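You operate a simulated robot arm through the tools that you are given. There is no shell and no other tool. Be economical: measure what you need, move in short steps, check, and stop when the job is done.

Carry out the task below with a simulated two-armed robot. There is one attempt and no reset: what you move stays moved.

JOB
Pick up the dye bag that says "RED" from the top of the mortar bench with one hand, pass it to the other hand and put it on the free end of the centre plank.

It is judged by the outcome, as a careful person would: the job done as asked, and still so three seconds after it is handed in. It fails if anything else is knocked over, pushed out of place, dropped, spilled or broken.

ROBOT AND FRAMES
Two 7-joint arms with two-finger grippers on one trunk, on a base that drives. Base frame: it is fixed to the floor where the robot stands at the start and does not move with it; the origin is under the middle of the robot, x ahead of it, y to its left, z up; the surface under the hand at the start is at about z = 0.802. Lengths are in m, angles in degrees, forces in N, time in s.
The left shoulder is at the start at [0.025, 0.21, 1.182], the right one opposite. With the tool pointing down near the work surface each hand reaches from about 0.1 to 0.76 m from the robot's upright axis, wherever it stands, measured 20 degrees to its own side. Places, roughly: free end of the centre plank (17x24 cm) [-2.6, -1.88, 0.64]. Payload 2.2 kg a hand.
Tool frame (each hand has its own): the origin (TCP) lies between the finger pads and is the grasp point; the fingertips stand 0.019 m ahead of it; z points along the fingers, y is the line along which they close. The gripper opens to 0.116 m. The gripper's body begins 0.07 m behind the TCP.
Orientation is that of the tool frame in the base frame, as a unit quaternion [w, x, y, z]. With the fingers straight down and closing along the base's y, the tool's x points along the base's -x, its y along +y and its z along -z.

CONTROLS
- The arms move only by the tool send_rows. It takes "left_steps", "right_steps" or both (then of equal length, played together; a hand with none holds still); each is text: rows parted by semicolons, each of 7 numbers parted by spaces: the gripper command, from -1 (shut) to 1 (fully open), values between in proportion, then the shift along the base's x, y, z in units of 250 mm (1.0 is 250 mm), then the turn, a rotation vector about the base's x, y, z in units of 90 degrees (1.0 is 90 degrees). In form: jaw x y z ax ay az; .... A call has 1 to 12 rows; each row is the pose to reach, as a shift and turn from the pose commanded when the call began. A call with a number of a shift or a turn outside -1 to 1 is refused whole. A row lasts 0.2 s, in which the tool goes at most 0.05 m and 8.6 degrees; a call with a longer step from one row to the next is refused whole, and so is a gripper value outside its range. A pose out of reach is approached as far as the arm can. The call stops where the force on the tool passes 40 N (or 10 N more than at its start, if that is more) or the arm is blocked; 0.2 s more then pass. Each finger halts on what it meets, pressing with about 39 N; the grip force reading is that of the motor and also rises with nothing between the fingers. The clock runs only during rows and for 0.2 s after the last one: add rows that repeat a pose to give the fingers time. It gives the time, the measured TCP pose, the force on the tool (base axes), the opening and the grip force at its end, in the units of the frame above (readings bear some noise), with the torque about the TCP (base axes, N m) and any sound that the robot's microphone picked up, and new pictures: "pictures" is both (left out), scene, wrist or none (wrist: the cameras of the hands that moved).
- Cameras (640 x 400 px; columns grow to the right, rows downward): "scene" is now at [0.1252, 0.0167, 1.3421]; the picture's right is [0.28, -0.96, -0.01], its down [-0.62, -0.18, -0.76] and it looks along [0.73, 0.22, -0.65] (base axes); focal length 254 px, centre (320, 200). "left" rides on the left gripper at [0.069, 0.015, -0.097] in its tool frame; the picture's right is [-0.22, 0.98, 0.00], its down [-0.76, -0.17, -0.63] and it looks along [-0.62, -0.14, 0.77] (tool axes); focal length 251 px, centre (320, 200). "right" rides on the right gripper at [0.069, -0.015, -0.097] in its tool frame; the picture's right is [0.21, 0.98, 0.00], its down [-0.76, 0.17, -0.63] and it looks along [-0.62, 0.14, 0.77] (tool axes); focal length 251 px, centre (320, 200). There is no depth. A picture from a camera that has moved, and an enlarged one, comes with that camera's place and axes in the base frame and with its lens.
- raise_lower(by): slides the trunk up (or, below 0, down) by that many m; the arms and the scene camera ride with it, the base frame stays. It gives what a move gives, with no picture.
- steer(legs): drives the robot by 1 to 6 legs, each [ahead, left, turn to the left] in m, m and degrees, along the robot's own axes; the way and the turn of a leg run together, so that a leg with both is an arc; at most 1.5 m and 180 degrees a leg. The arms and the cameras ride along, it lands a little off, and it stops where it bumps. It gives what a move gives, and a new picture of the scene camera.
- pan_tilt(pan, tilt): turns the head with the scene camera to pan (to the left, within 80 degrees either way) and tilt (down, from -29 to 69), counted from straight ahead of the robot. It gives what a move gives, and a new picture of the scene camera.
- enlarge(camera, box): a new picture of the part [left, top, right, bottom] of that camera's present view, enlarged. It takes no simulated time.
- job_done(): hands the job in; it is judged then, once.

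Work in short steps. Places have to be worked out from the pictures, the camera data and where the tool is seen: move nearer, look again, correct. Check each grasp and each placing, and mend what went wrong. You have 120 turns and 260 pictures in all, those below and enlarged ones among them. Open the grippers and draw the arms clear of the work before you hand the job in, unless the task says otherwise; then end with one line.

The tools are called after ">>>" as a command line: name --argument value ..., lists and objects as JSON in quotes. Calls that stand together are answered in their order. send_rows: Moves the arms, as the interface text tells. Its arguments: {"type":"object","properties":{"left_steps":{"type":"string"},"right_steps":{"type":"string"},"pictures":{"type":"string","enum":["both","scene","wrist","none"]}},"required":[]} The other tools are called the same way: raise_lower (by) slides the trunk up or down; steer (legs) drives the base; pan_tilt (pan, tilt) turns the head that bears the scene camera; enlarge (camera, box) takes an enlarged picture of a part of a camera's view; job_done () hands the job in.

At the start:

```text
time: 0.0
left_position: [0.5206, 0.3924, 1.1163]
left_ee_rot: [-0.001, 0.0, 1.0, 0.002]
left_contact_force: [1.4, 0.0, 0.1]
left_wrist_torque: [0.06, 0.01, 0.0]
left_grip_width: 0.1157
left_gripper_force: 0.1
right_position: [0.4632, -0.1028, 1.1239]
right_ee_rot: [-0.002, 0.0, 1.0, 0.002]
right_contact_force: [0.3, -0.8, 0.1]
right_wrist_torque: [0.0, 0.01, 0.03]
right_grip_width: 0.1161
right_gripper_force: 0.0
trunk travel left (down, up): [-0.325, 0.165]
robot x, y, heading: [-0.0016, -0.0011, 0.0]
head pan, tilt: [16.3, 40.1]
```

scene: 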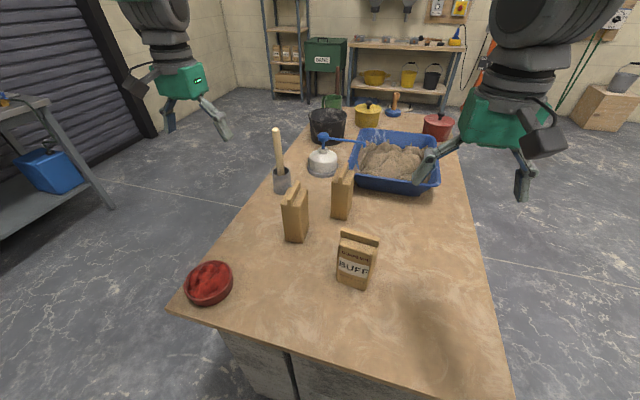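
right: 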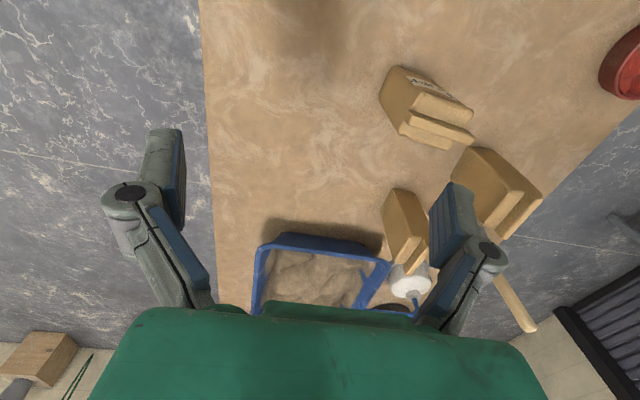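
left: 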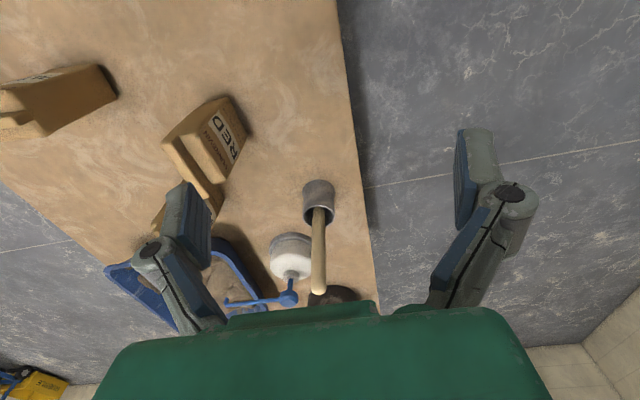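

The left wrist camera shows "RED" on the bag at about (0.59, 0.225), the one at scene pixel (296,215). I'll enlarge both views to get its outline and yaw.

>>> enlarge --camera "left" --box '[100, 60, 340, 260]'

>>> enlarge --camera "scene" --box '[220, 120, 420, 300]'

>>> enlarge --camera "right" --box '[340, 50, 580, 290]'

```text
2.00 times, centred on (220, 160) of left
camera zoom: at [0.4525, 0.4084, 1.2141], right [0.22, 0.98, 0.0], down [0.76, -0.17, 0.63], along [0.62, -0.13, -0.78], focal length 503 px, centre (520, 280)
```

zoom: 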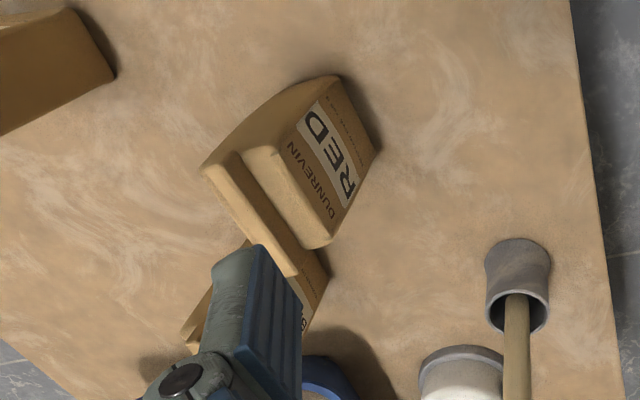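

```text
2.22 times, centred on (320, 210) of scene
camera zoom: at [0.1252, 0.0167, 1.3421], right [0.28, -0.96, -0.01], down [-0.62, -0.18, -0.76], along [0.73, 0.22, -0.65], focal length 564 px, centre (320, 178)
```

zoom: 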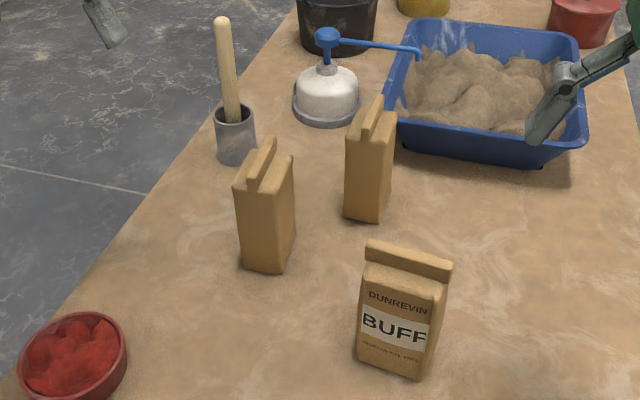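

```text
1.67 times, centred on (460, 170) of right
camera zoom: at [0.3949, -0.1166, 1.2201], right [-0.21, 0.98, 0.0], down [0.76, 0.16, 0.63], along [0.62, 0.14, -0.77], focal length 419 px, centre (87, 250)
```

zoom: 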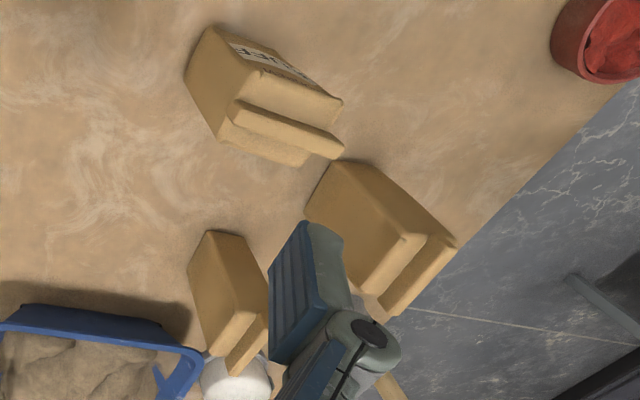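

The RED bag stands about 0.067 (x) × 0.055 (y) × 0.12 m tall at about (0.58, 0.222), yawed about 6°. The left hand will take it low from the robot's side, with fingers pitched forward and down. That leaves the top free for the right hand. First I move to a pre-grasp pose.

>>> send_rows --left_steps "1 -.043 -.105 -.1 .0046 -.0872 .0088;1 -.086 -.211 -.199 .0091 -.1744 .0175;1 -.129 -.316 -.299 .0137 -.2616 .0263;1 -.173 -.422 -.399 .0183 -.3488 .0351;1 -.216 -.527 -.499 .0229 -.436 .0439;1 -.259 -.633 -.598 .0274 -.5232 .0526;1 -.302 -.738 -.698 .032 -.6104 .0614;1 -.302 -.738 -.698 .032 -.6104 .0614"

```text
time: 1.8
left_position: [0.441, 0.2132, 0.943]
left_ee_rot: [0.463, -0.047, 0.885, 0.025]
left_contact_force: [0.5, 0.1, -0.2]
left_wrist_torque: [0.04, 0.0, -0.01]
left_grip_width: 0.1159
left_gripper_force: 0.1
right_position: [0.4594, -0.0974, 1.1266]
right_ee_rot: [0.001, -0.001, 1.0, -0.001]
right_contact_force: [-0.3, -0.2, 0.4]
right_wrist_torque: [0.03, -0.03, -0.01]
right_grip_width: 0.116
right_gripper_force: 0.1
trunk travel left (down, up): [-0.325, 0.165]
robot x, y, heading: [-0.0011, 0.0015, 0.0]
head pan, tilt: [16.3, 40.1]
camera scene: at [0.1243, 0.0181, 1.3422], right [0.28, -0.96, 0.0], down [-0.62, -0.18, -0.76], along [0.73, 0.22, -0.65], focal length 254 px, centre (320, 200)
camera left: at [0.3221, 0.2174, 0.9422], right [0.02, 0.98, 0.18], down [-0.07, -0.17, 0.98], along [1.0, -0.03, 0.06], focal length 251 px, centre (320, 200)
```

scene: 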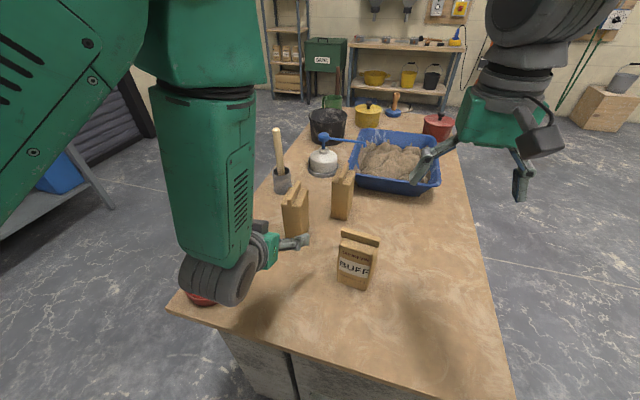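
left: 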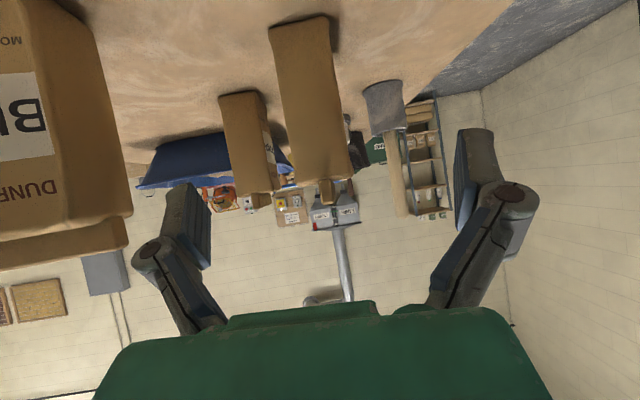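

The near face is centred at y≈0.218 at x=0.547, 0.055 wide, which agrees with my estimate. I advance along the tool axis with the jaws open and then look.

>>> send_rows --left_steps "1 .134 .008 -.093 0 0 0;1 .268 .016 -.186 0 0 0;1 .402 .024 -.279 0 0 0;1 .536 .032 -.372 0 0 0;1 .536 .032 -.372 0 0 0"

```text
time: 3.0
left_position: [0.5754, 0.229, 0.8494]
left_ee_rot: [0.462, -0.047, 0.885, 0.022]
left_contact_force: [0.4, 1.3, 0.5]
left_wrist_torque: [-0.01, -0.01, 0.01]
left_grip_width: 0.116
left_gripper_force: 0.0
right_position: [0.4599, -0.0906, 1.1274]
right_ee_rot: [0.002, 0.0, 1.0, -0.003]
right_contact_force: [0.1, 0.4, -0.2]
right_wrist_torque: [-0.02, -0.04, 0.0]
right_grip_width: 0.1159
right_gripper_force: 0.1
trunk travel left (down, up): [-0.325, 0.165]
robot x, y, heading: [-0.001, 0.0002, -0.2]
head pan, tilt: [16.3, 40.1]
camera scene: at [0.1244, 0.0322, 1.342], right [0.28, -0.96, 0.01], down [-0.62, -0.19, -0.76], along [0.73, 0.21, -0.65], focal length 254 px, centre (320, 200)
camera left: at [0.456, 0.2309, 0.8487], right [0.02, 0.98, 0.17], down [-0.07, -0.17, 0.98], along [1.0, -0.03, 0.06], focal length 251 px, centre (320, 200)
```

scene: 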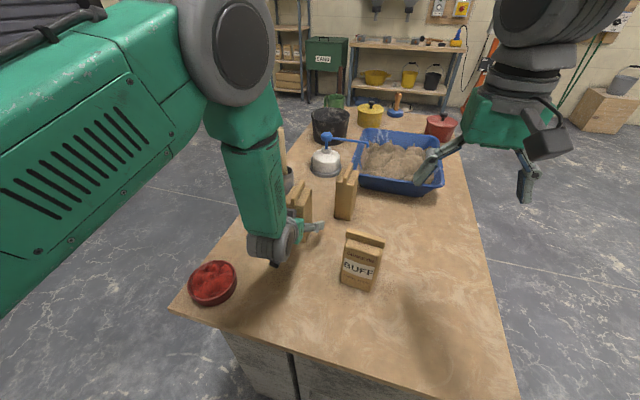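
left: 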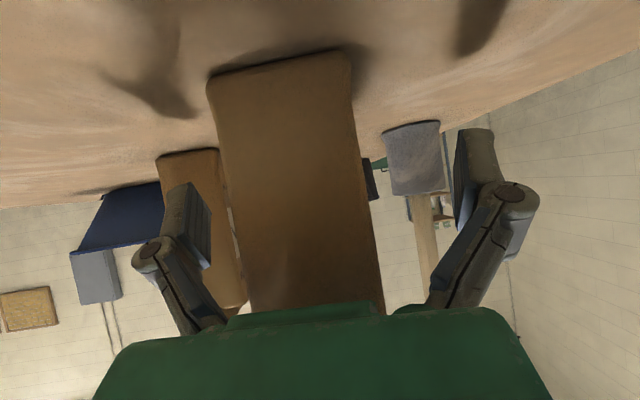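

The bag is between the fingers but about 9 mm right of centre. I'll centre on it, then close.

>>> send_rows --left_steps "1 0 -.018 0 0 0 0;1 0 -.036 0 0 0 0;0.4 0 -.036 0 0 0 0;0 0 -.036 0 0 0 0;-0.5 0 -.036 0 0 0 0;-1 0 -.036 0 0 0 0;-1 0 -.036 0 0 0 0"

```text
time: 4.6
left_position: [0.5762, 0.2171, 0.8491]
left_ee_rot: [0.462, -0.047, 0.886, 0.023]
left_contact_force: [0.2, 0.5, -0.1]
left_wrist_torque: [0.02, 0.04, -0.01]
left_grip_width: 0.0545
left_gripper_force: 39.4
right_position: [0.4606, -0.0925, 1.1258]
right_ee_rot: [0.001, 0.0, 1.0, -0.003]
right_contact_force: [0.3, 0.6, 0.5]
right_wrist_torque: [-0.02, 0.03, 0.02]
right_grip_width: 0.1161
right_gripper_force: 0.0
trunk travel left (down, up): [-0.325, 0.165]
robot x, y, heading: [0.0035, 0.0012, -0.1]
head pan, tilt: [16.3, 40.1]
camera scene: at [0.1264, 0.0274, 1.3418], right [0.28, -0.96, 0.0], down [-0.62, -0.18, -0.76], along [0.73, 0.21, -0.65], focal length 254 px, centre (320, 200)
camera left: at [0.4565, 0.2197, 0.8474], right [0.02, 0.98, 0.17], down [-0.07, -0.17, 0.98], along [1.0, -0.03, 0.06], focal length 251 px, centre (320, 200)
```

scene: 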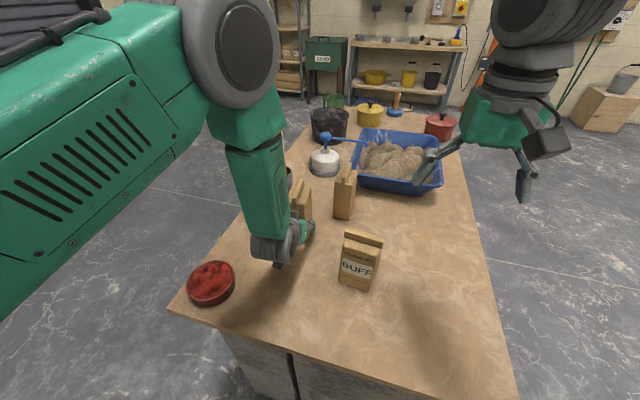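
left: 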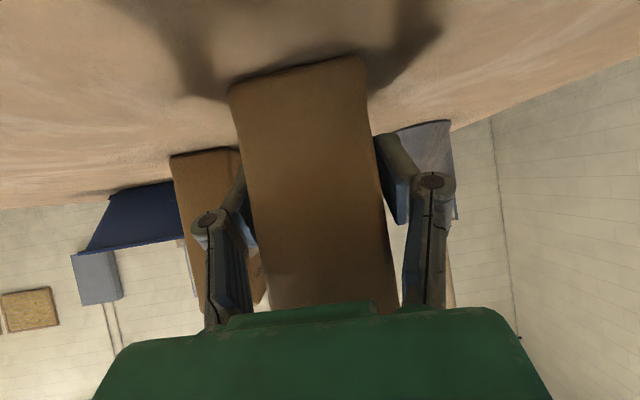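

The grip is firm at 0.0545 m. Lifting straight up 0.2 m.

>>> send_rows --left_steps "-1 0 0 .08 0 0 0;-1 0 0 .24 0 0 0;-1 0 0 .4 0 0 0;-1 0 0 .56 0 0 0;-1 0 0 .72 0 0 0;-1 0 0 .84 0 0 0;-1 0 0 .84 0 0 0"

```text
time: 6.2
left_position: [0.5749, 0.2128, 1.0571]
left_ee_rot: [0.462, -0.046, 0.885, 0.024]
left_contact_force: [0.9, 0.2, -8.8]
left_wrist_torque: [0.0, 0.05, 0.01]
left_grip_width: 0.0548
left_gripper_force: 38.8
right_position: [0.4624, -0.0978, 1.1246]
right_ee_rot: [0.0, 0.0, 1.0, -0.001]
right_contact_force: [1.1, 0.1, 0.2]
right_wrist_torque: [0.03, 0.04, 0.02]
right_grip_width: 0.1158
right_gripper_force: 0.1
trunk travel left (down, up): [-0.325, 0.165]
robot x, y, heading: [0.0012, -0.0017, 0.1]
head pan, tilt: [16.3, 40.1]
camera scene: at [0.1266, 0.0226, 1.3418], right [0.28, -0.96, 0.0], down [-0.62, -0.18, -0.76], along [0.73, 0.22, -0.65], focal length 254 px, centre (320, 200)
camera left: at [0.4559, 0.215, 1.0568], right [0.02, 0.98, 0.18], down [-0.07, -0.17, 0.98], along [1.0, -0.03, 0.06], focal length 251 px, centre (320, 200)
```

scene: 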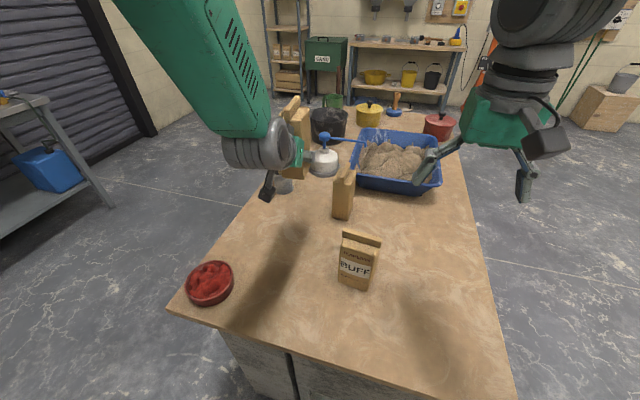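
left: 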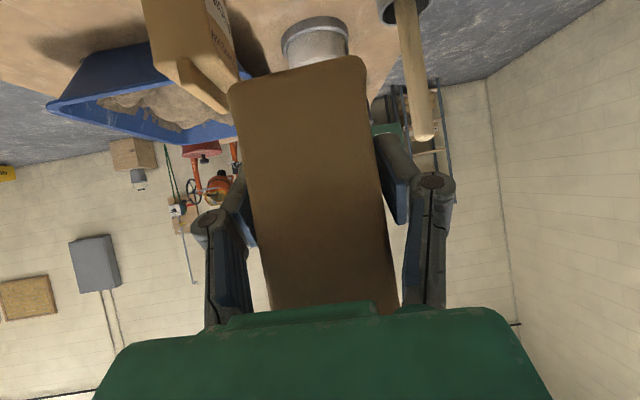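

Bag is in hand at about 0.9 kg. Next I bring it toward the middle while the right hand rises, tilts 15° so its camera clears the left wrist, and yaws to match the bag.

>>> send_rows --left_steps "-1 0 0 0 0 0 0;-1 0 0 0 0 0 0;-1 -.045 -.113 0 0 0 0;-1 -.09 -.226 0 0 0 0;-1 -.135 -.339 0 0 0 0;-1 -.18 -.452 0 0 0 0;-1 -.18 -.452 0 0 0 0" --right_steps "1 0 0 .12 -.0029 .0554 .022;1 .06 0 .24 -.0058 .1109 .0441;1 .12 0 .36 -.0087 .1663 .0661;1 .2 0 .4 -.0087 .1663 .0661;1 .312 0 .4 -.0087 .1663 .0661;1 .312 0 .4 -.0087 .1663 .0661;1 .312 0 .4 -.0087 .1663 .0661"

>>> pan_tilt --pan 5 --tilt 20

```text
time: 7.8
left_position: [0.5377, 0.1071, 1.0631]
left_ee_rot: [0.452, -0.077, 0.889, 0.002]
left_contact_force: [0.2, 0.8, -7.4]
left_wrist_torque: [-0.03, 0.06, 0.01]
left_grip_width: 0.0547
left_gripper_force: 39.4
right_position: [0.54, -0.0965, 1.2244]
right_ee_rot: [-0.13, -0.052, 0.99, -0.008]
right_contact_force: [-0.4, -0.1, -1.0]
right_wrist_torque: [-0.02, 0.01, -0.01]
right_grip_width: 0.116
right_gripper_force: 0.1
trunk travel left (down, up): [-0.325, 0.165]
robot x, y, heading: [-0.0049, -0.0014, -0.4]
head pan, tilt: [16.3, 40.1]
camera scene: at [0.1316, 0.0181, 1.3521], right [0.21, -0.98, 0.0], down [-0.54, -0.12, -0.83], along [0.81, 0.18, -0.55], focal length 254 px, centre (320, 200)
camera right: at [0.4999, -0.115, 1.3358], right [-0.31, 0.95, 0.05], down [0.87, 0.26, 0.42], along [0.38, 0.18, -0.91], focal length 251 px, centre (320, 200)
camera left: at [0.4181, 0.1057, 1.0645], right [-0.01, 0.99, 0.11], down [-0.05, -0.11, 0.99], along [1.0, 0.01, 0.05], focal length 251 px, centre (320, 200)
```

scene: 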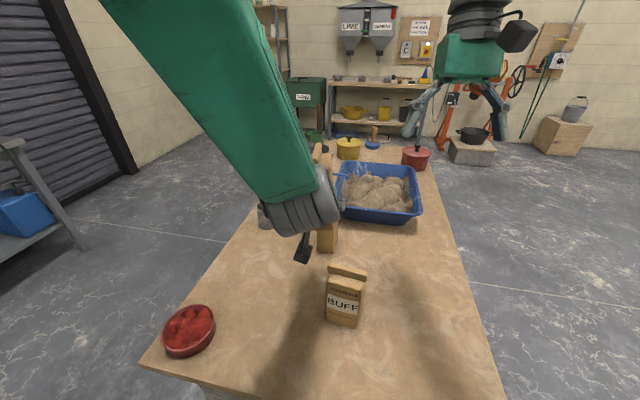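
right: 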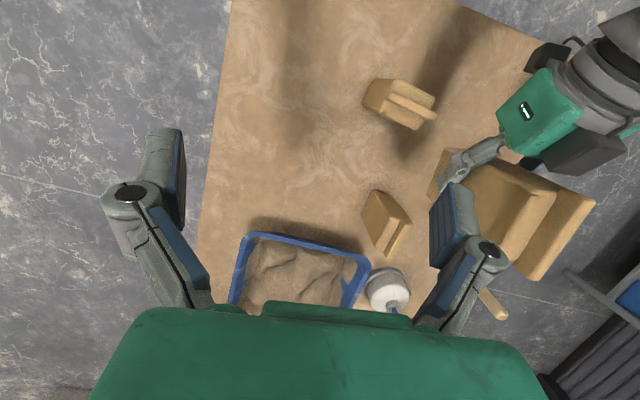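
left: 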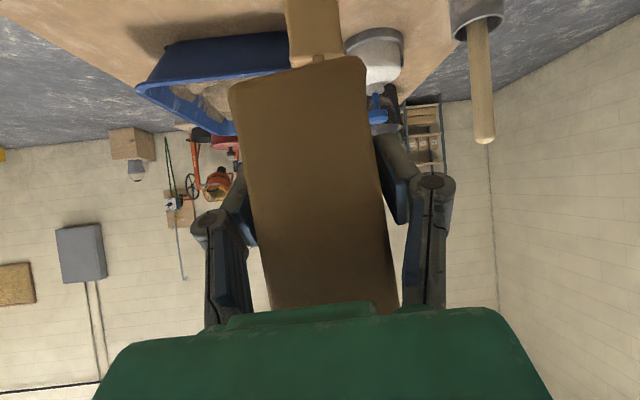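

```text
time: 8.6
left_position: [0.5376, 0.1042, 1.0673]
left_ee_rot: [0.461, -0.066, 0.885, 0.012]
left_contact_force: [-0.2, -1.3, -6.4]
left_wrist_torque: [-0.01, 0.08, 0.0]
left_grip_width: 0.0543
left_gripper_force: 38.8
right_position: [0.5409, -0.0973, 1.2255]
right_ee_rot: [-0.13, -0.053, 0.99, -0.007]
right_contact_force: [-0.1, 0.7, 0.7]
right_wrist_torque: [-0.01, 0.01, -0.01]
right_grip_width: 0.1159
right_gripper_force: 0.1
trunk travel left (down, up): [-0.325, 0.165]
robot x, y, heading: [0.0008, -0.0017, 0.1]
head pan, tilt: [5.0, 20.0]
camera scene: at [0.1379, 0.0068, 1.3733], right [0.09, -1.0, 0.0], down [-0.35, -0.03, -0.94], along [0.93, 0.08, -0.35], focal length 254 px, centre (320, 200)
```

scene: 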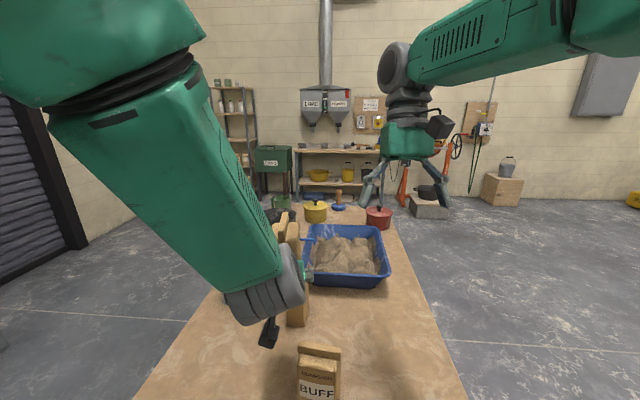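

The bag's centre is about (0.542, 0.107), body top about 1.142 and ridge about 1.17. I move the right hand above it and look from there.

>>> send_rows --right_steps "1 .02 0 .1 0 0 0;1 .04 .16 .12 0 0 0;1 .06 .32 .12 0 0 0;1 .08 .48 .12 0 0 0;1 .11 .64 .12 0 0 0;1 .14 .81 .12 0 0 0;1 .14 .81 .12 0 0 0"

```text
time: 10.2
left_position: [0.5353, 0.1037, 1.0694]
left_ee_rot: [0.463, -0.064, 0.884, 0.008]
left_contact_force: [0.1, 0.6, -6.6]
left_wrist_torque: [-0.04, 0.06, 0.03]
left_grip_width: 0.0544
left_gripper_force: 39.0
right_position: [0.5268, 0.0438, 1.2392]
right_ee_rot: [-0.135, -0.04, 0.99, -0.001]
right_contact_force: [0.3, -0.3, -0.1]
right_wrist_torque: [0.0, 0.0, -0.04]
right_grip_width: 0.116
right_gripper_force: 0.1
right hand out of reach, approached as far as the arm can: row 3, 4, 5, 6, 7
trunk travel left (down, up): [-0.325, 0.165]
robot x, y, heading: [0.0014, -0.0016, -0.2]
head pan, tilt: [5.0, 20.0]
camera scene: at [0.1372, 0.0096, 1.3734], right [0.09, -1.0, 0.0], down [-0.34, -0.03, -0.94], along [0.93, 0.08, -0.35], focal length 254 px, centre (320, 200)
camera right: at [0.4885, 0.0252, 1.3513], right [-0.28, 0.96, 0.07], down [0.88, 0.23, 0.41], along [0.38, 0.17, -0.91], focal length 251 px, centre (320, 200)
```

scene: 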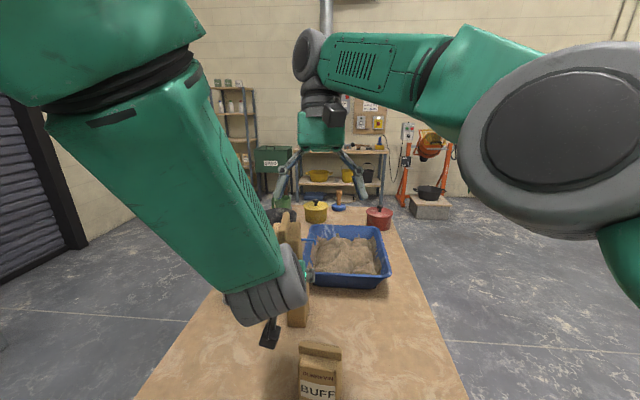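
right: 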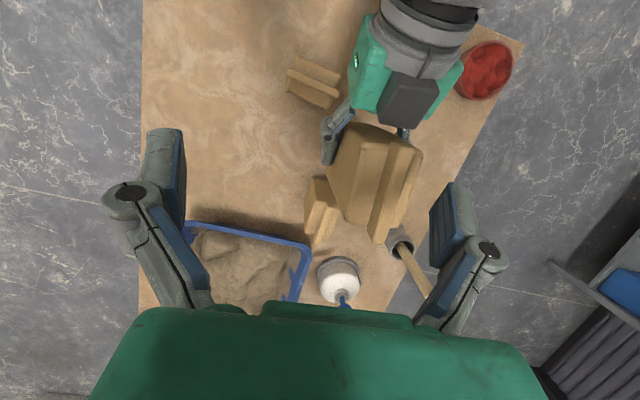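

The right arm is at its reach limit here, so the exchange has to happen nearer and further to the right. First I look closely at the left hand and bag from the right camera.

>>> enlarge --camera "right" --box '[280, 0, 520, 260]'

```text
1.54 times, centred on (400, 130) of right
camera zoom: at [0.4885, 0.0252, 1.3513], right [-0.28, 0.96, 0.07], down [0.88, 0.23, 0.41], along [0.38, 0.17, -0.91], focal length 387 px, centre (197, 308)
```

zoom: 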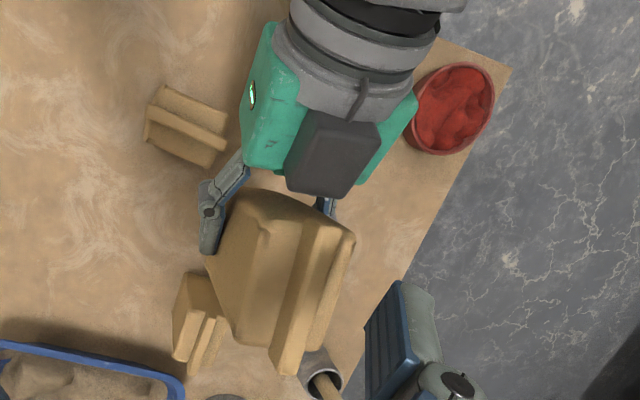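

There is a box on top of the left hand too, but it stays clear of where the right fingers go. I back the right hand off and bring the bag to about (0.46, 0.0).

>>> send_rows --right_steps "1 -.06 -.165 0 0 0 0;1 -.12 -.33 0 0 0 0;1 -.18 -.495 0 0 0 0;1 -.24 -.66 -.05 0 0 0;1 -.304 -.824 -.1 0 0 0;1 -.304 -.824 -.1 0 0 0;1 -.304 -.824 -.1 0 0 0;1 -.304 -.824 -.1 0 0 0;1 -.304 -.824 -.1 0 0 0" --left_steps "-1 0 0 0 0 0 0;-1 0 0 0 0 0 0;-1 0 0 0 0 0 0;-1 -.05 -.05 0 0 0 0;-1 -.1 -.13 0 0 0 0;-1 -.18 -.24 0 0 0 0;-1 -.26 -.35 0 0 0 0;-1 -.3 -.42 0 0 0 0;-1 -.3 -.42 0 0 0 0"

```text
time: 12.2
left_position: [0.4658, 0.002, 1.0721]
left_ee_rot: [0.46, -0.07, 0.885, 0.011]
left_contact_force: [0.5, -0.1, -7.9]
left_wrist_torque: [-0.02, 0.09, 0.0]
left_grip_width: 0.0544
left_gripper_force: 39.2
right_position: [0.4411, -0.153, 1.2195]
right_ee_rot: [-0.13, -0.052, 0.99, -0.007]
right_contact_force: [0.3, 0.0, 0.8]
right_wrist_torque: [-0.06, 0.04, -0.01]
right_grip_width: 0.1161
right_gripper_force: 0.2
trunk travel left (down, up): [-0.325, 0.165]
robot x, y, heading: [-0.0007, -0.0006, 0.1]
head pan, tilt: [5.0, 20.0]
camera scene: at [0.1368, 0.0064, 1.3734], right [0.09, -1.0, 0.0], down [-0.34, -0.03, -0.94], along [0.93, 0.08, -0.35], focal length 254 px, centre (320, 200)
camera right: at [0.4011, -0.1706, 1.3304], right [-0.31, 0.95, 0.05], down [0.87, 0.26, 0.42], along [0.38, 0.18, -0.91], focal length 251 px, centre (320, 200)
camera left: at [0.3459, 0.0005, 1.071], right [-0.01, 0.99, 0.13], down [-0.06, -0.13, 0.99], along [1.0, 0.0, 0.06], focal length 251 px, centre (320, 200)
```

scene: 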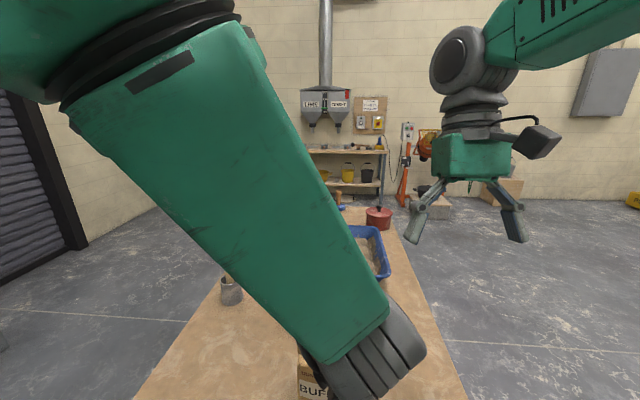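
right: 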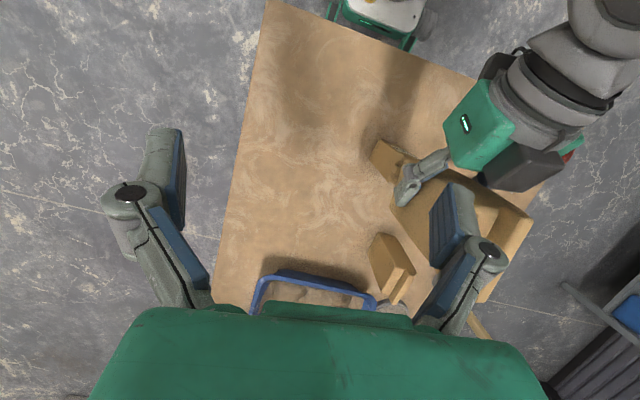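
left: 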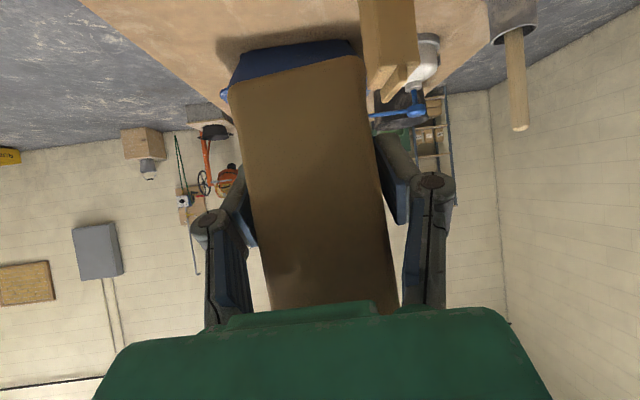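

Bag centre is now about (0.47, 0.004). Moving the right hand over it, with a bit more height first.

>>> send_rows --right_steps "1 .06 0 .14 0 0 0;1 .12 .14 .14 0 0 0;1 .18 .3 .14 0 0 0;1 .22 .46 .14 0 0 0;1 .252 .628 .14 0 0 0;1 .252 .628 .14 0 0 0"

```text
time: 13.6
left_position: [0.4627, -0.0032, 1.0743]
left_ee_rot: [0.462, -0.066, 0.884, 0.008]
left_contact_force: [1.1, -0.8, -7.9]
left_wrist_torque: [-0.03, 0.07, 0.0]
left_grip_width: 0.0544
left_gripper_force: 39.0
right_position: [0.5089, -0.0046, 1.2637]
right_ee_rot: [-0.125, -0.046, 0.991, 0.003]
right_contact_force: [-0.4, 1.0, -0.2]
right_wrist_torque: [-0.01, -0.02, -0.03]
right_grip_width: 0.116
right_gripper_force: 0.1
trunk travel left (down, up): [-0.325, 0.165]
robot x, y, heading: [-0.0004, -0.0016, -0.3]
head pan, tilt: [5.0, 20.0]
camera scene: at [0.1368, 0.0059, 1.3735], right [0.09, -1.0, 0.0], down [-0.34, -0.03, -0.94], along [0.93, 0.08, -0.35], focal length 254 px, centre (320, 200)
camera right: at [0.4674, -0.0243, 1.3737], right [-0.29, 0.95, 0.07], down [0.87, 0.24, 0.43], along [0.39, 0.19, -0.9], focal length 251 px, centre (320, 200)
```

scene: 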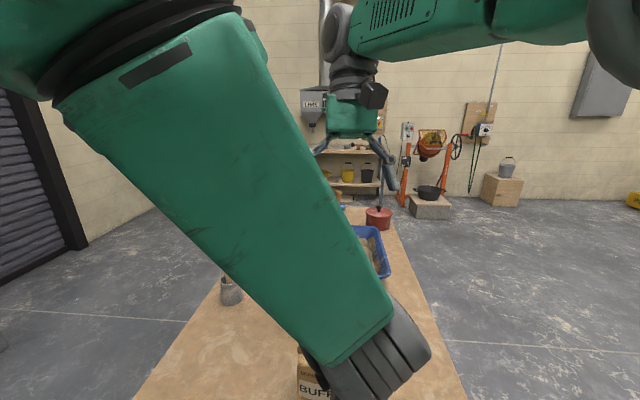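
right: 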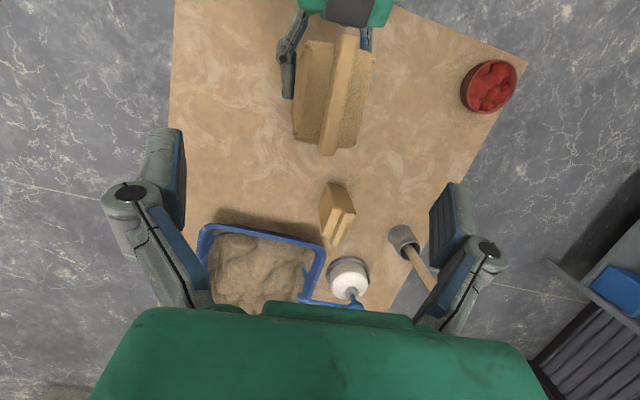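

The bag's top centres at about (0.470, 0.005) with yaw around 8°, so the right hand is lined up. I descend partway along its axis and check.

>>> send_rows --right_steps "1 -.03 .012 -.12 0 0 0.01;1 -.055 .024 -.24 0 0 .02;1 -.078 .032 -.34 0 0 .02;1 -.078 .032 -.34 0 0 .02"

```text
time: 14.6
left_position: [0.4642, -0.0026, 1.0737]
left_ee_rot: [0.462, -0.067, 0.885, 0.008]
left_contact_force: [0.2, -0.3, -8.1]
left_wrist_torque: [-0.02, 0.07, -0.02]
left_grip_width: 0.0545
left_gripper_force: 38.4
right_position: [0.4931, -0.0004, 1.173]
right_ee_rot: [-0.132, -0.056, 0.99, 0.004]
right_contact_force: [0.2, -0.6, -0.5]
right_wrist_torque: [0.03, 0.01, -0.01]
right_grip_width: 0.116
right_gripper_force: 0.1
trunk travel left (down, up): [-0.325, 0.165]
robot x, y, heading: [0.0003, 0.0022, -0.1]
head pan, tilt: [5.0, 20.0]
camera scene: at [0.1373, 0.0067, 1.3734], right [0.09, -1.0, 0.0], down [-0.35, -0.03, -0.94], along [0.93, 0.08, -0.35], focal length 254 px, centre (320, 200)
camera right: at [0.4542, -0.0212, 1.283], right [-0.31, 0.95, 0.08], down [0.87, 0.25, 0.42], along [0.37, 0.2, -0.91], focal length 251 px, centre (320, 200)
```

scene: 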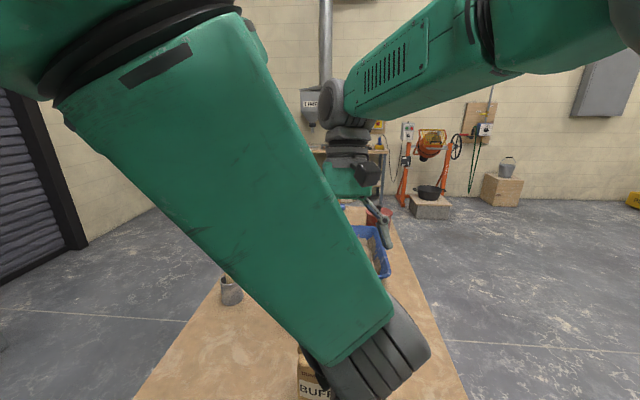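
right: 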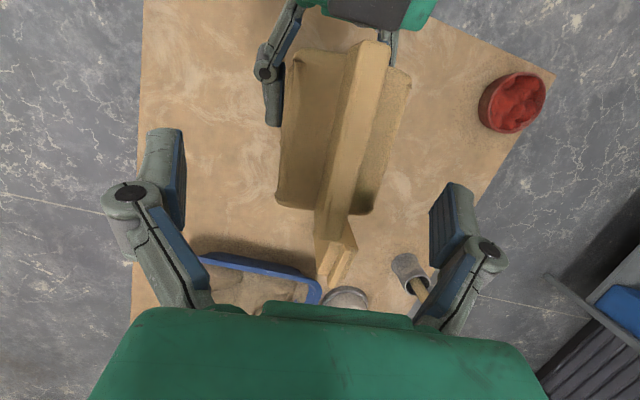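

Alignment is good with only a small +y correction needed. I descend the last 44 mm and hold the jaws open to check for contact.

>>> send_rows --right_steps "1 -.03 .014 -.09 0 0 0;1 -.056 .024 -.176 0 0 0;1 -.056 .024 -.176 0 0 0" --pictures "wrist"

```text
time: 15.4
left_position: [0.464, -0.0018, 1.0738]
left_ee_rot: [0.462, -0.067, 0.884, 0.009]
left_contact_force: [-0.1, -0.8, -7.4]
left_wrist_torque: [0.0, 0.09, -0.01]
left_grip_width: 0.0544
left_gripper_force: 38.9
right_position: [0.4825, 0.0043, 1.1351]
right_ee_rot: [-0.129, -0.053, 0.99, 0.013]
right_contact_force: [-0.4, 0.1, -0.6]
right_wrist_torque: [-0.01, 0.01, -0.02]
right_grip_width: 0.1161
right_gripper_force: 0.1
trunk travel left (down, up): [-0.325, 0.165]
robot x, y, heading: [0.0062, -0.0019, -0.3]
head pan, tilt: [5.0, 20.0]
camera right: at [0.4424, -0.0177, 1.2451], right [-0.31, 0.95, 0.09], down [0.87, 0.24, 0.42], along [0.38, 0.21, -0.9], focal length 251 px, centre (320, 200)
```

right: 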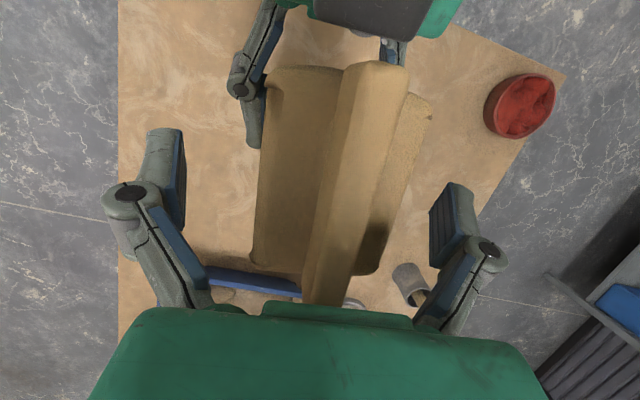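

No contact yet. I go down another 8 mm and close on the upper body of the bag.

>>> send_rows --right_steps "1 -.008 .004 -.034 0 0 0;1 -.008 .004 -.034 0 0 0;.5 -.008 .004 -.034 0 0 0;.2 -.008 .004 -.034 0 0 0;0 -.008 .004 -.034 0 0 0;-.4 -.008 .004 -.034 0 0 0;-1 -.008 .004 -.034 0 0 0;-1 -.008 .004 -.034 0 0 0" --pictures "wrist"

```text
time: 17.2
left_position: [0.4634, 0.0005, 1.0722]
left_ee_rot: [0.462, -0.068, 0.884, 0.01]
left_contact_force: [-0.8, 29.6, -9.3]
left_wrist_torque: [0.1, 0.32, -0.16]
left_grip_width: 0.0543
left_gripper_force: 39.4
right_position: [0.4814, 0.0056, 1.1308]
right_ee_rot: [-0.126, -0.053, 0.991, 0.011]
right_contact_force: [2.8, -28.8, 2.8]
right_wrist_torque: [-1.75, -0.32, 0.68]
right_grip_width: 0.0565
right_gripper_force: 39.2
trunk travel left (down, up): [-0.325, 0.165]
robot x, y, heading: [0.0001, 0.0049, 0.2]
head pan, tilt: [5.0, 20.0]
camera right: at [0.4409, -0.0177, 1.24], right [-0.31, 0.95, 0.09], down [0.87, 0.24, 0.43], along [0.38, 0.21, -0.9], focal length 251 px, centre (320, 200)
```

right: 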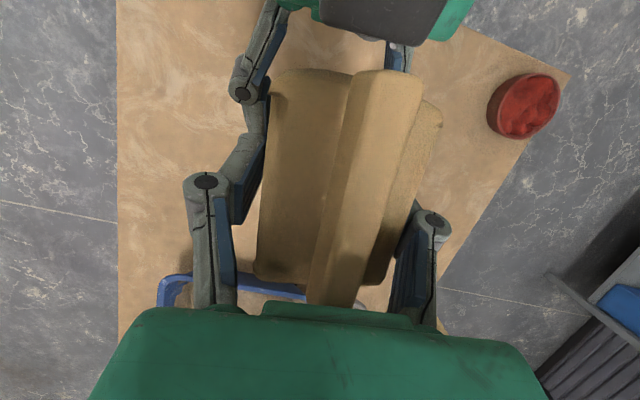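

Both hands hold the bag, with 29 N of sideways strain between them. I ease the right hand 3 mm toward −y.

>>> send_rows --right_steps "-1 0 -.012 0 0 0 0;-1 0 -.012 0 0 0 0" --pictures "none"

```text
time: 17.8
left_position: [0.4632, 0.0004, 1.0722]
left_ee_rot: [0.46, -0.067, 0.886, 0.009]
left_contact_force: [0.0, 23.8, -25.7]
left_wrist_torque: [-0.12, -0.06, 0.37]
left_grip_width: 0.0546
left_gripper_force: 38.5
right_position: [0.4802, 0.0031, 1.1282]
right_ee_rot: [-0.128, -0.053, 0.99, 0.01]
right_contact_force: [-0.2, -22.3, 18.9]
right_wrist_torque: [-1.24, 0.48, 0.03]
right_grip_width: 0.0567
right_gripper_force: 39.1
trunk travel left (down, up): [-0.325, 0.165]
robot x, y, heading: [0.0013, 0.0006, -0.2]
head pan, tilt: [5.0, 20.0]
```

The strain is easing. I apply one more small correction in −y and slightly up.

>>> send_rows --right_steps "-1 0 -.016 .008 0 0 0;-1 0 -.016 .008 0 0 0" --pictures "none"

```text
time: 18.4
left_position: [0.4629, -0.0027, 1.0729]
left_ee_rot: [0.459, -0.065, 0.886, 0.007]
left_contact_force: [-10.6, 6.0, -25.5]
left_wrist_torque: [0.21, -0.45, 0.05]
left_grip_width: 0.0545
left_gripper_force: 39.0
right_position: [0.4793, 0.0024, 1.1284]
right_ee_rot: [-0.127, -0.055, 0.99, 0.01]
right_contact_force: [9.6, -5.3, 18.0]
right_wrist_torque: [-0.65, 0.27, 0.09]
right_grip_width: 0.0561
right_gripper_force: 38.9
trunk travel left (down, up): [-0.325, 0.165]
robot x, y, heading: [0.0005, -0.0021, -0.1]
head pan, tilt: [5.0, 20.0]
```

Strain is now small. I open the left hand fully and see whether the right holds the load.

>>> send_rows --left_steps "-.4 0 0 0 0 0 0;0.2 0 0 0 0 0 0;1 0 0 0 0 0 0;1 0 0 0 0 0 0;1 0 0 0 0 0 0" --pictures "both"

```text
time: 19.6
left_position: [0.4627, -0.0016, 1.0745]
left_ee_rot: [0.461, -0.066, 0.885, 0.007]
left_contact_force: [0.0, 0.3, -0.3]
left_wrist_torque: [-0.01, -0.01, -0.01]
left_grip_width: 0.1159
left_gripper_force: 0.1
right_position: [0.4779, 0.0042, 1.1288]
right_ee_rot: [-0.128, -0.057, 0.99, 0.009]
right_contact_force: [-0.6, -0.3, -0.3]
right_wrist_torque: [0.02, -0.09, 0.03]
right_grip_width: 0.0547
right_gripper_force: 39.5
trunk travel left (down, up): [-0.325, 0.165]
robot x, y, heading: [-0.0005, 0.0032, -0.0]
head pan, tilt: [5.0, 20.0]
camera scene: at [0.1369, 0.0069, 1.3734], right [0.09, -1.0, 0.0], down [-0.34, -0.03, -0.94], along [0.93, 0.08, -0.35], focal length 254 px, centre (320, 200)
camera left: at [0.3446, -0.0016, 1.0726], right [0.0, 0.99, 0.13], down [-0.07, -0.13, 0.99], along [1.0, -0.01, 0.07], focal length 251 px, centre (320, 200)
```

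scene: 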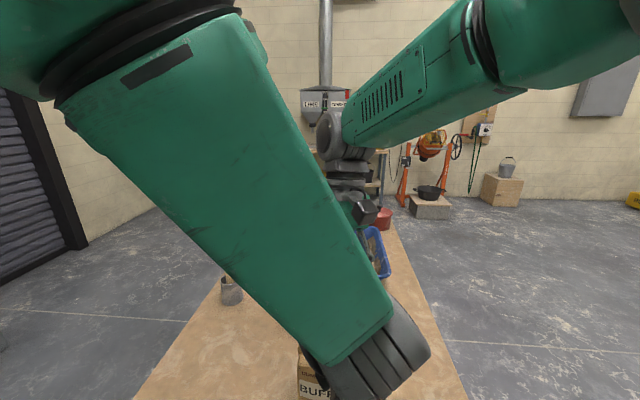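
left: 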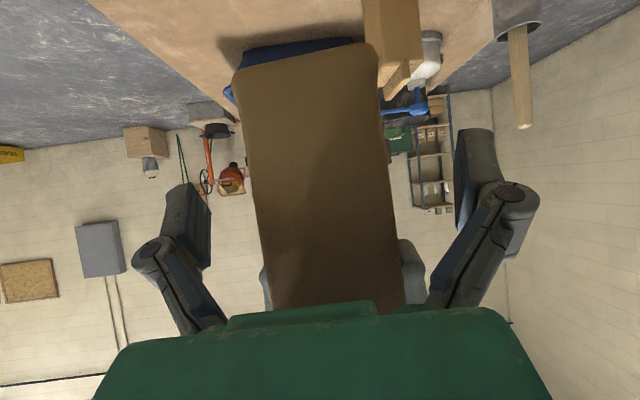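

The left hand is fully free and the bag stays put in the right hand. I withdraw the left hand backward, then outward.

>>> send_rows --left_steps "1 -.12 0 0.01 0 0 0;1 -.28 0 .03 0 0 0;1 -.44 .02 .05 0 0 0;1 -.5 .1 .05 0 0 0;1 -.5 .26 .05 0 0 0;1 -.5 .42 .05 0 0 0;1 -.5 .58 .05 0 0 0;1 -.5 .74 .05 0 0 0;1 -.5 .74 .05 0 0 0" --pictures "both"

>>> enlarge --camera "right" --box '[0, 0, 640, 400]'

```text
time: 21.6
left_position: [0.389, 0.113, 1.0832]
left_ee_rot: [0.461, -0.047, 0.886, 0.024]
left_contact_force: [-0.8, 0.2, 0.1]
left_wrist_torque: [0.01, -0.01, 0.0]
left_grip_width: 0.116
left_gripper_force: 0.0
left hand out of reach, approached as far as the arm can: row 6, 7, 8, 9
right_position: [0.476, 0.0057, 1.128]
right_ee_rot: [-0.129, -0.056, 0.99, 0.009]
right_contact_force: [-0.9, -0.3, -0.9]
right_wrist_torque: [0.01, -0.04, 0.03]
right_grip_width: 0.0542
right_gripper_force: 38.8
trunk travel left (down, up): [-0.325, 0.165]
robot x, y, heading: [0.0002, 0.0029, 0.1]
head pan, tilt: [5.0, 20.0]
camera scene: at [0.1365, 0.0091, 1.3735], right [0.09, -1.0, 0.0], down [-0.34, -0.03, -0.94], along [0.93, 0.08, -0.35], focal length 254 px, centre (320, 200)
camera left: at [0.2705, 0.1173, 1.0831], right [0.02, 0.98, 0.17], down [-0.07, -0.17, 0.98], along [1.0, -0.03, 0.06], focal length 251 px, centre (320, 200)
```

scene: 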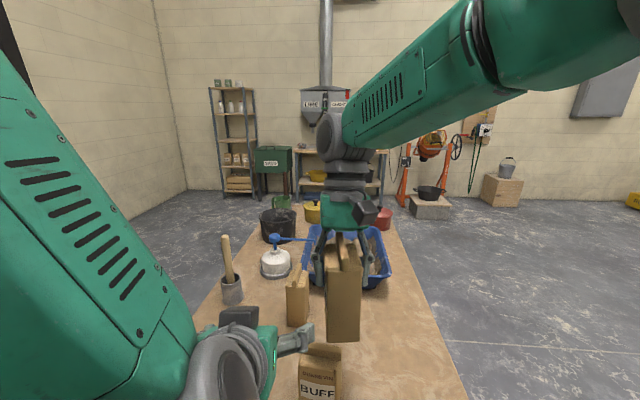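
left: 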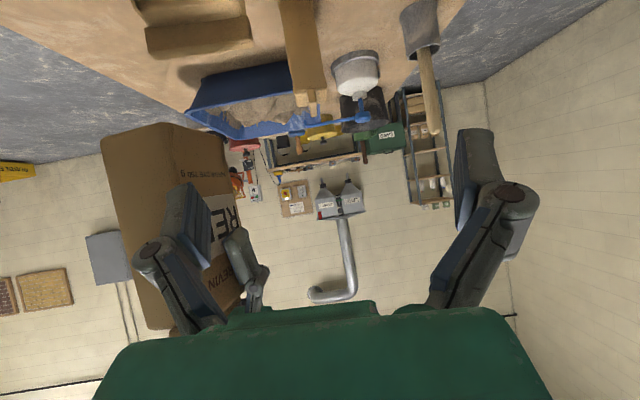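

```text
1.00 times, centred on (320, 200) of right (not enlarged: the box is as wide or as high as the picture)
camera zoom: at [0.4374, -0.0173, 1.2376], right [-0.31, 0.95, 0.08], down [0.87, 0.25, 0.42], along [0.38, 0.21, -0.9], focal length 251 px, centre (320, 200)
```

zoom: 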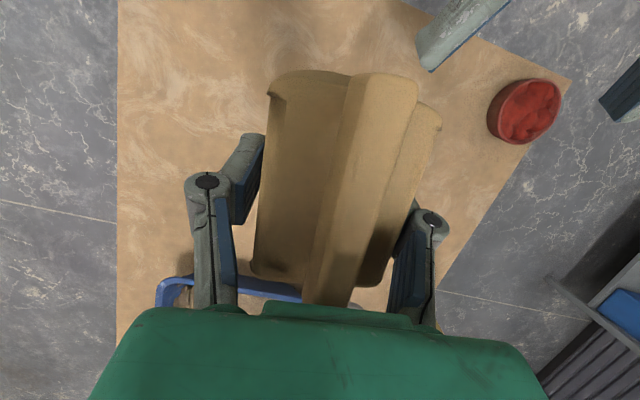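

The right hand has the bag securely and the RED label is visible. I move the left arm out to its side, then look to the right for the way to the plank.

>>> send_rows --left_steps "1 .03 .15 .04 0 0 0;1 .06 .3 .08 0 0 0;1 .12 .45 .12 0 0 0;1 .2 .6 .16 0 0 0;1 .2 .6 .16 0 0 0" --pictures "none"

>>> pan_tilt --pan -80 --tilt 25

```text
time: 22.8
left_position: [0.4572, 0.2607, 1.1255]
left_ee_rot: [0.461, -0.045, 0.886, 0.023]
left_contact_force: [0.0, -0.4, 0.7]
left_wrist_torque: [0.01, 0.0, -0.01]
left_grip_width: 0.1159
left_gripper_force: 0.1
left hand out of reach, approached as far as the arm can: row 1, 2, 3, 4, 5
right_position: [0.4775, 0.0041, 1.1254]
right_ee_rot: [-0.129, -0.058, 0.99, 0.006]
right_contact_force: [-0.3, 0.5, -0.2]
right_wrist_torque: [-0.02, -0.06, 0.01]
right_grip_width: 0.0546
right_gripper_force: 39.5
trunk travel left (down, up): [-0.325, 0.165]
robot x, y, heading: [-0.0009, 0.0025, -0.0]
head pan, tilt: [5.0, 20.0]
```

```text
time: 24.4
left_position: [0.4565, 0.2625, 1.1257]
left_ee_rot: [0.462, -0.046, 0.886, 0.023]
left_contact_force: [-0.1, 0.6, -0.1]
left_wrist_torque: [-0.02, -0.04, 0.01]
left_grip_width: 0.1159
left_gripper_force: 0.1
right_position: [0.4765, 0.0061, 1.1274]
right_ee_rot: [-0.128, -0.058, 0.99, 0.007]
right_contact_force: [0.6, 0.5, 0.1]
right_wrist_torque: [0.02, -0.06, 0.0]
right_grip_width: 0.0547
right_gripper_force: 38.9
trunk travel left (down, up): [-0.325, 0.165]
robot x, y, heading: [-0.0038, -0.0026, 0.1]
head pan, tilt: [-80.0, 25.0]
camera scene: at [0.06, -0.088, 1.3659], right [-0.98, -0.17, 0.0], down [-0.08, 0.41, -0.91], along [0.16, -0.89, -0.42], focal length 254 px, centre (320, 200)
```

scene: 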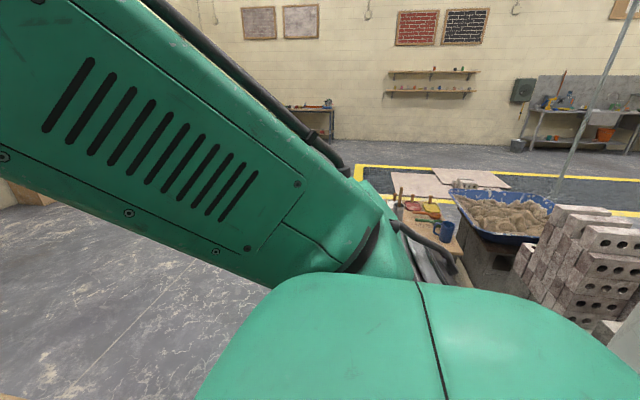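

There are bricks and trays to the rear right. I check the left side too before moving.

>>> pan_tilt --pan 80 --tilt 25

```text
time: 26.9
left_position: [0.458, 0.2616, 1.1261]
left_ee_rot: [0.462, -0.046, 0.886, 0.023]
left_contact_force: [-0.3, 0.3, -0.3]
left_wrist_torque: [0.0, -0.02, -0.02]
left_grip_width: 0.1161
left_gripper_force: 0.1
right_position: [0.4769, 0.0058, 1.1273]
right_ee_rot: [-0.129, -0.057, 0.99, 0.007]
right_contact_force: [-0.5, 0.0, 0.4]
right_wrist_torque: [-0.02, -0.06, -0.02]
right_grip_width: 0.0546
right_gripper_force: 38.6
trunk travel left (down, up): [-0.325, 0.165]
robot x, y, heading: [0.0014, 0.0013, -0.2]
head pan, tilt: [80.0, 25.0]
camera scene: at [0.06, 0.0925, 1.3655], right [0.98, -0.17, 0.0], down [-0.08, -0.42, -0.91], along [0.16, 0.89, -0.43], focal length 254 px, centre (320, 200)
```

scene: 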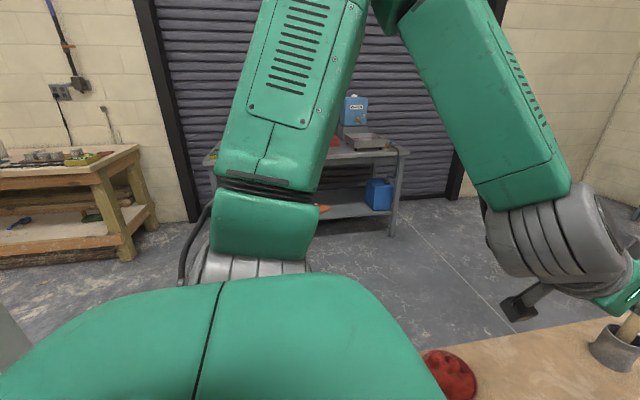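

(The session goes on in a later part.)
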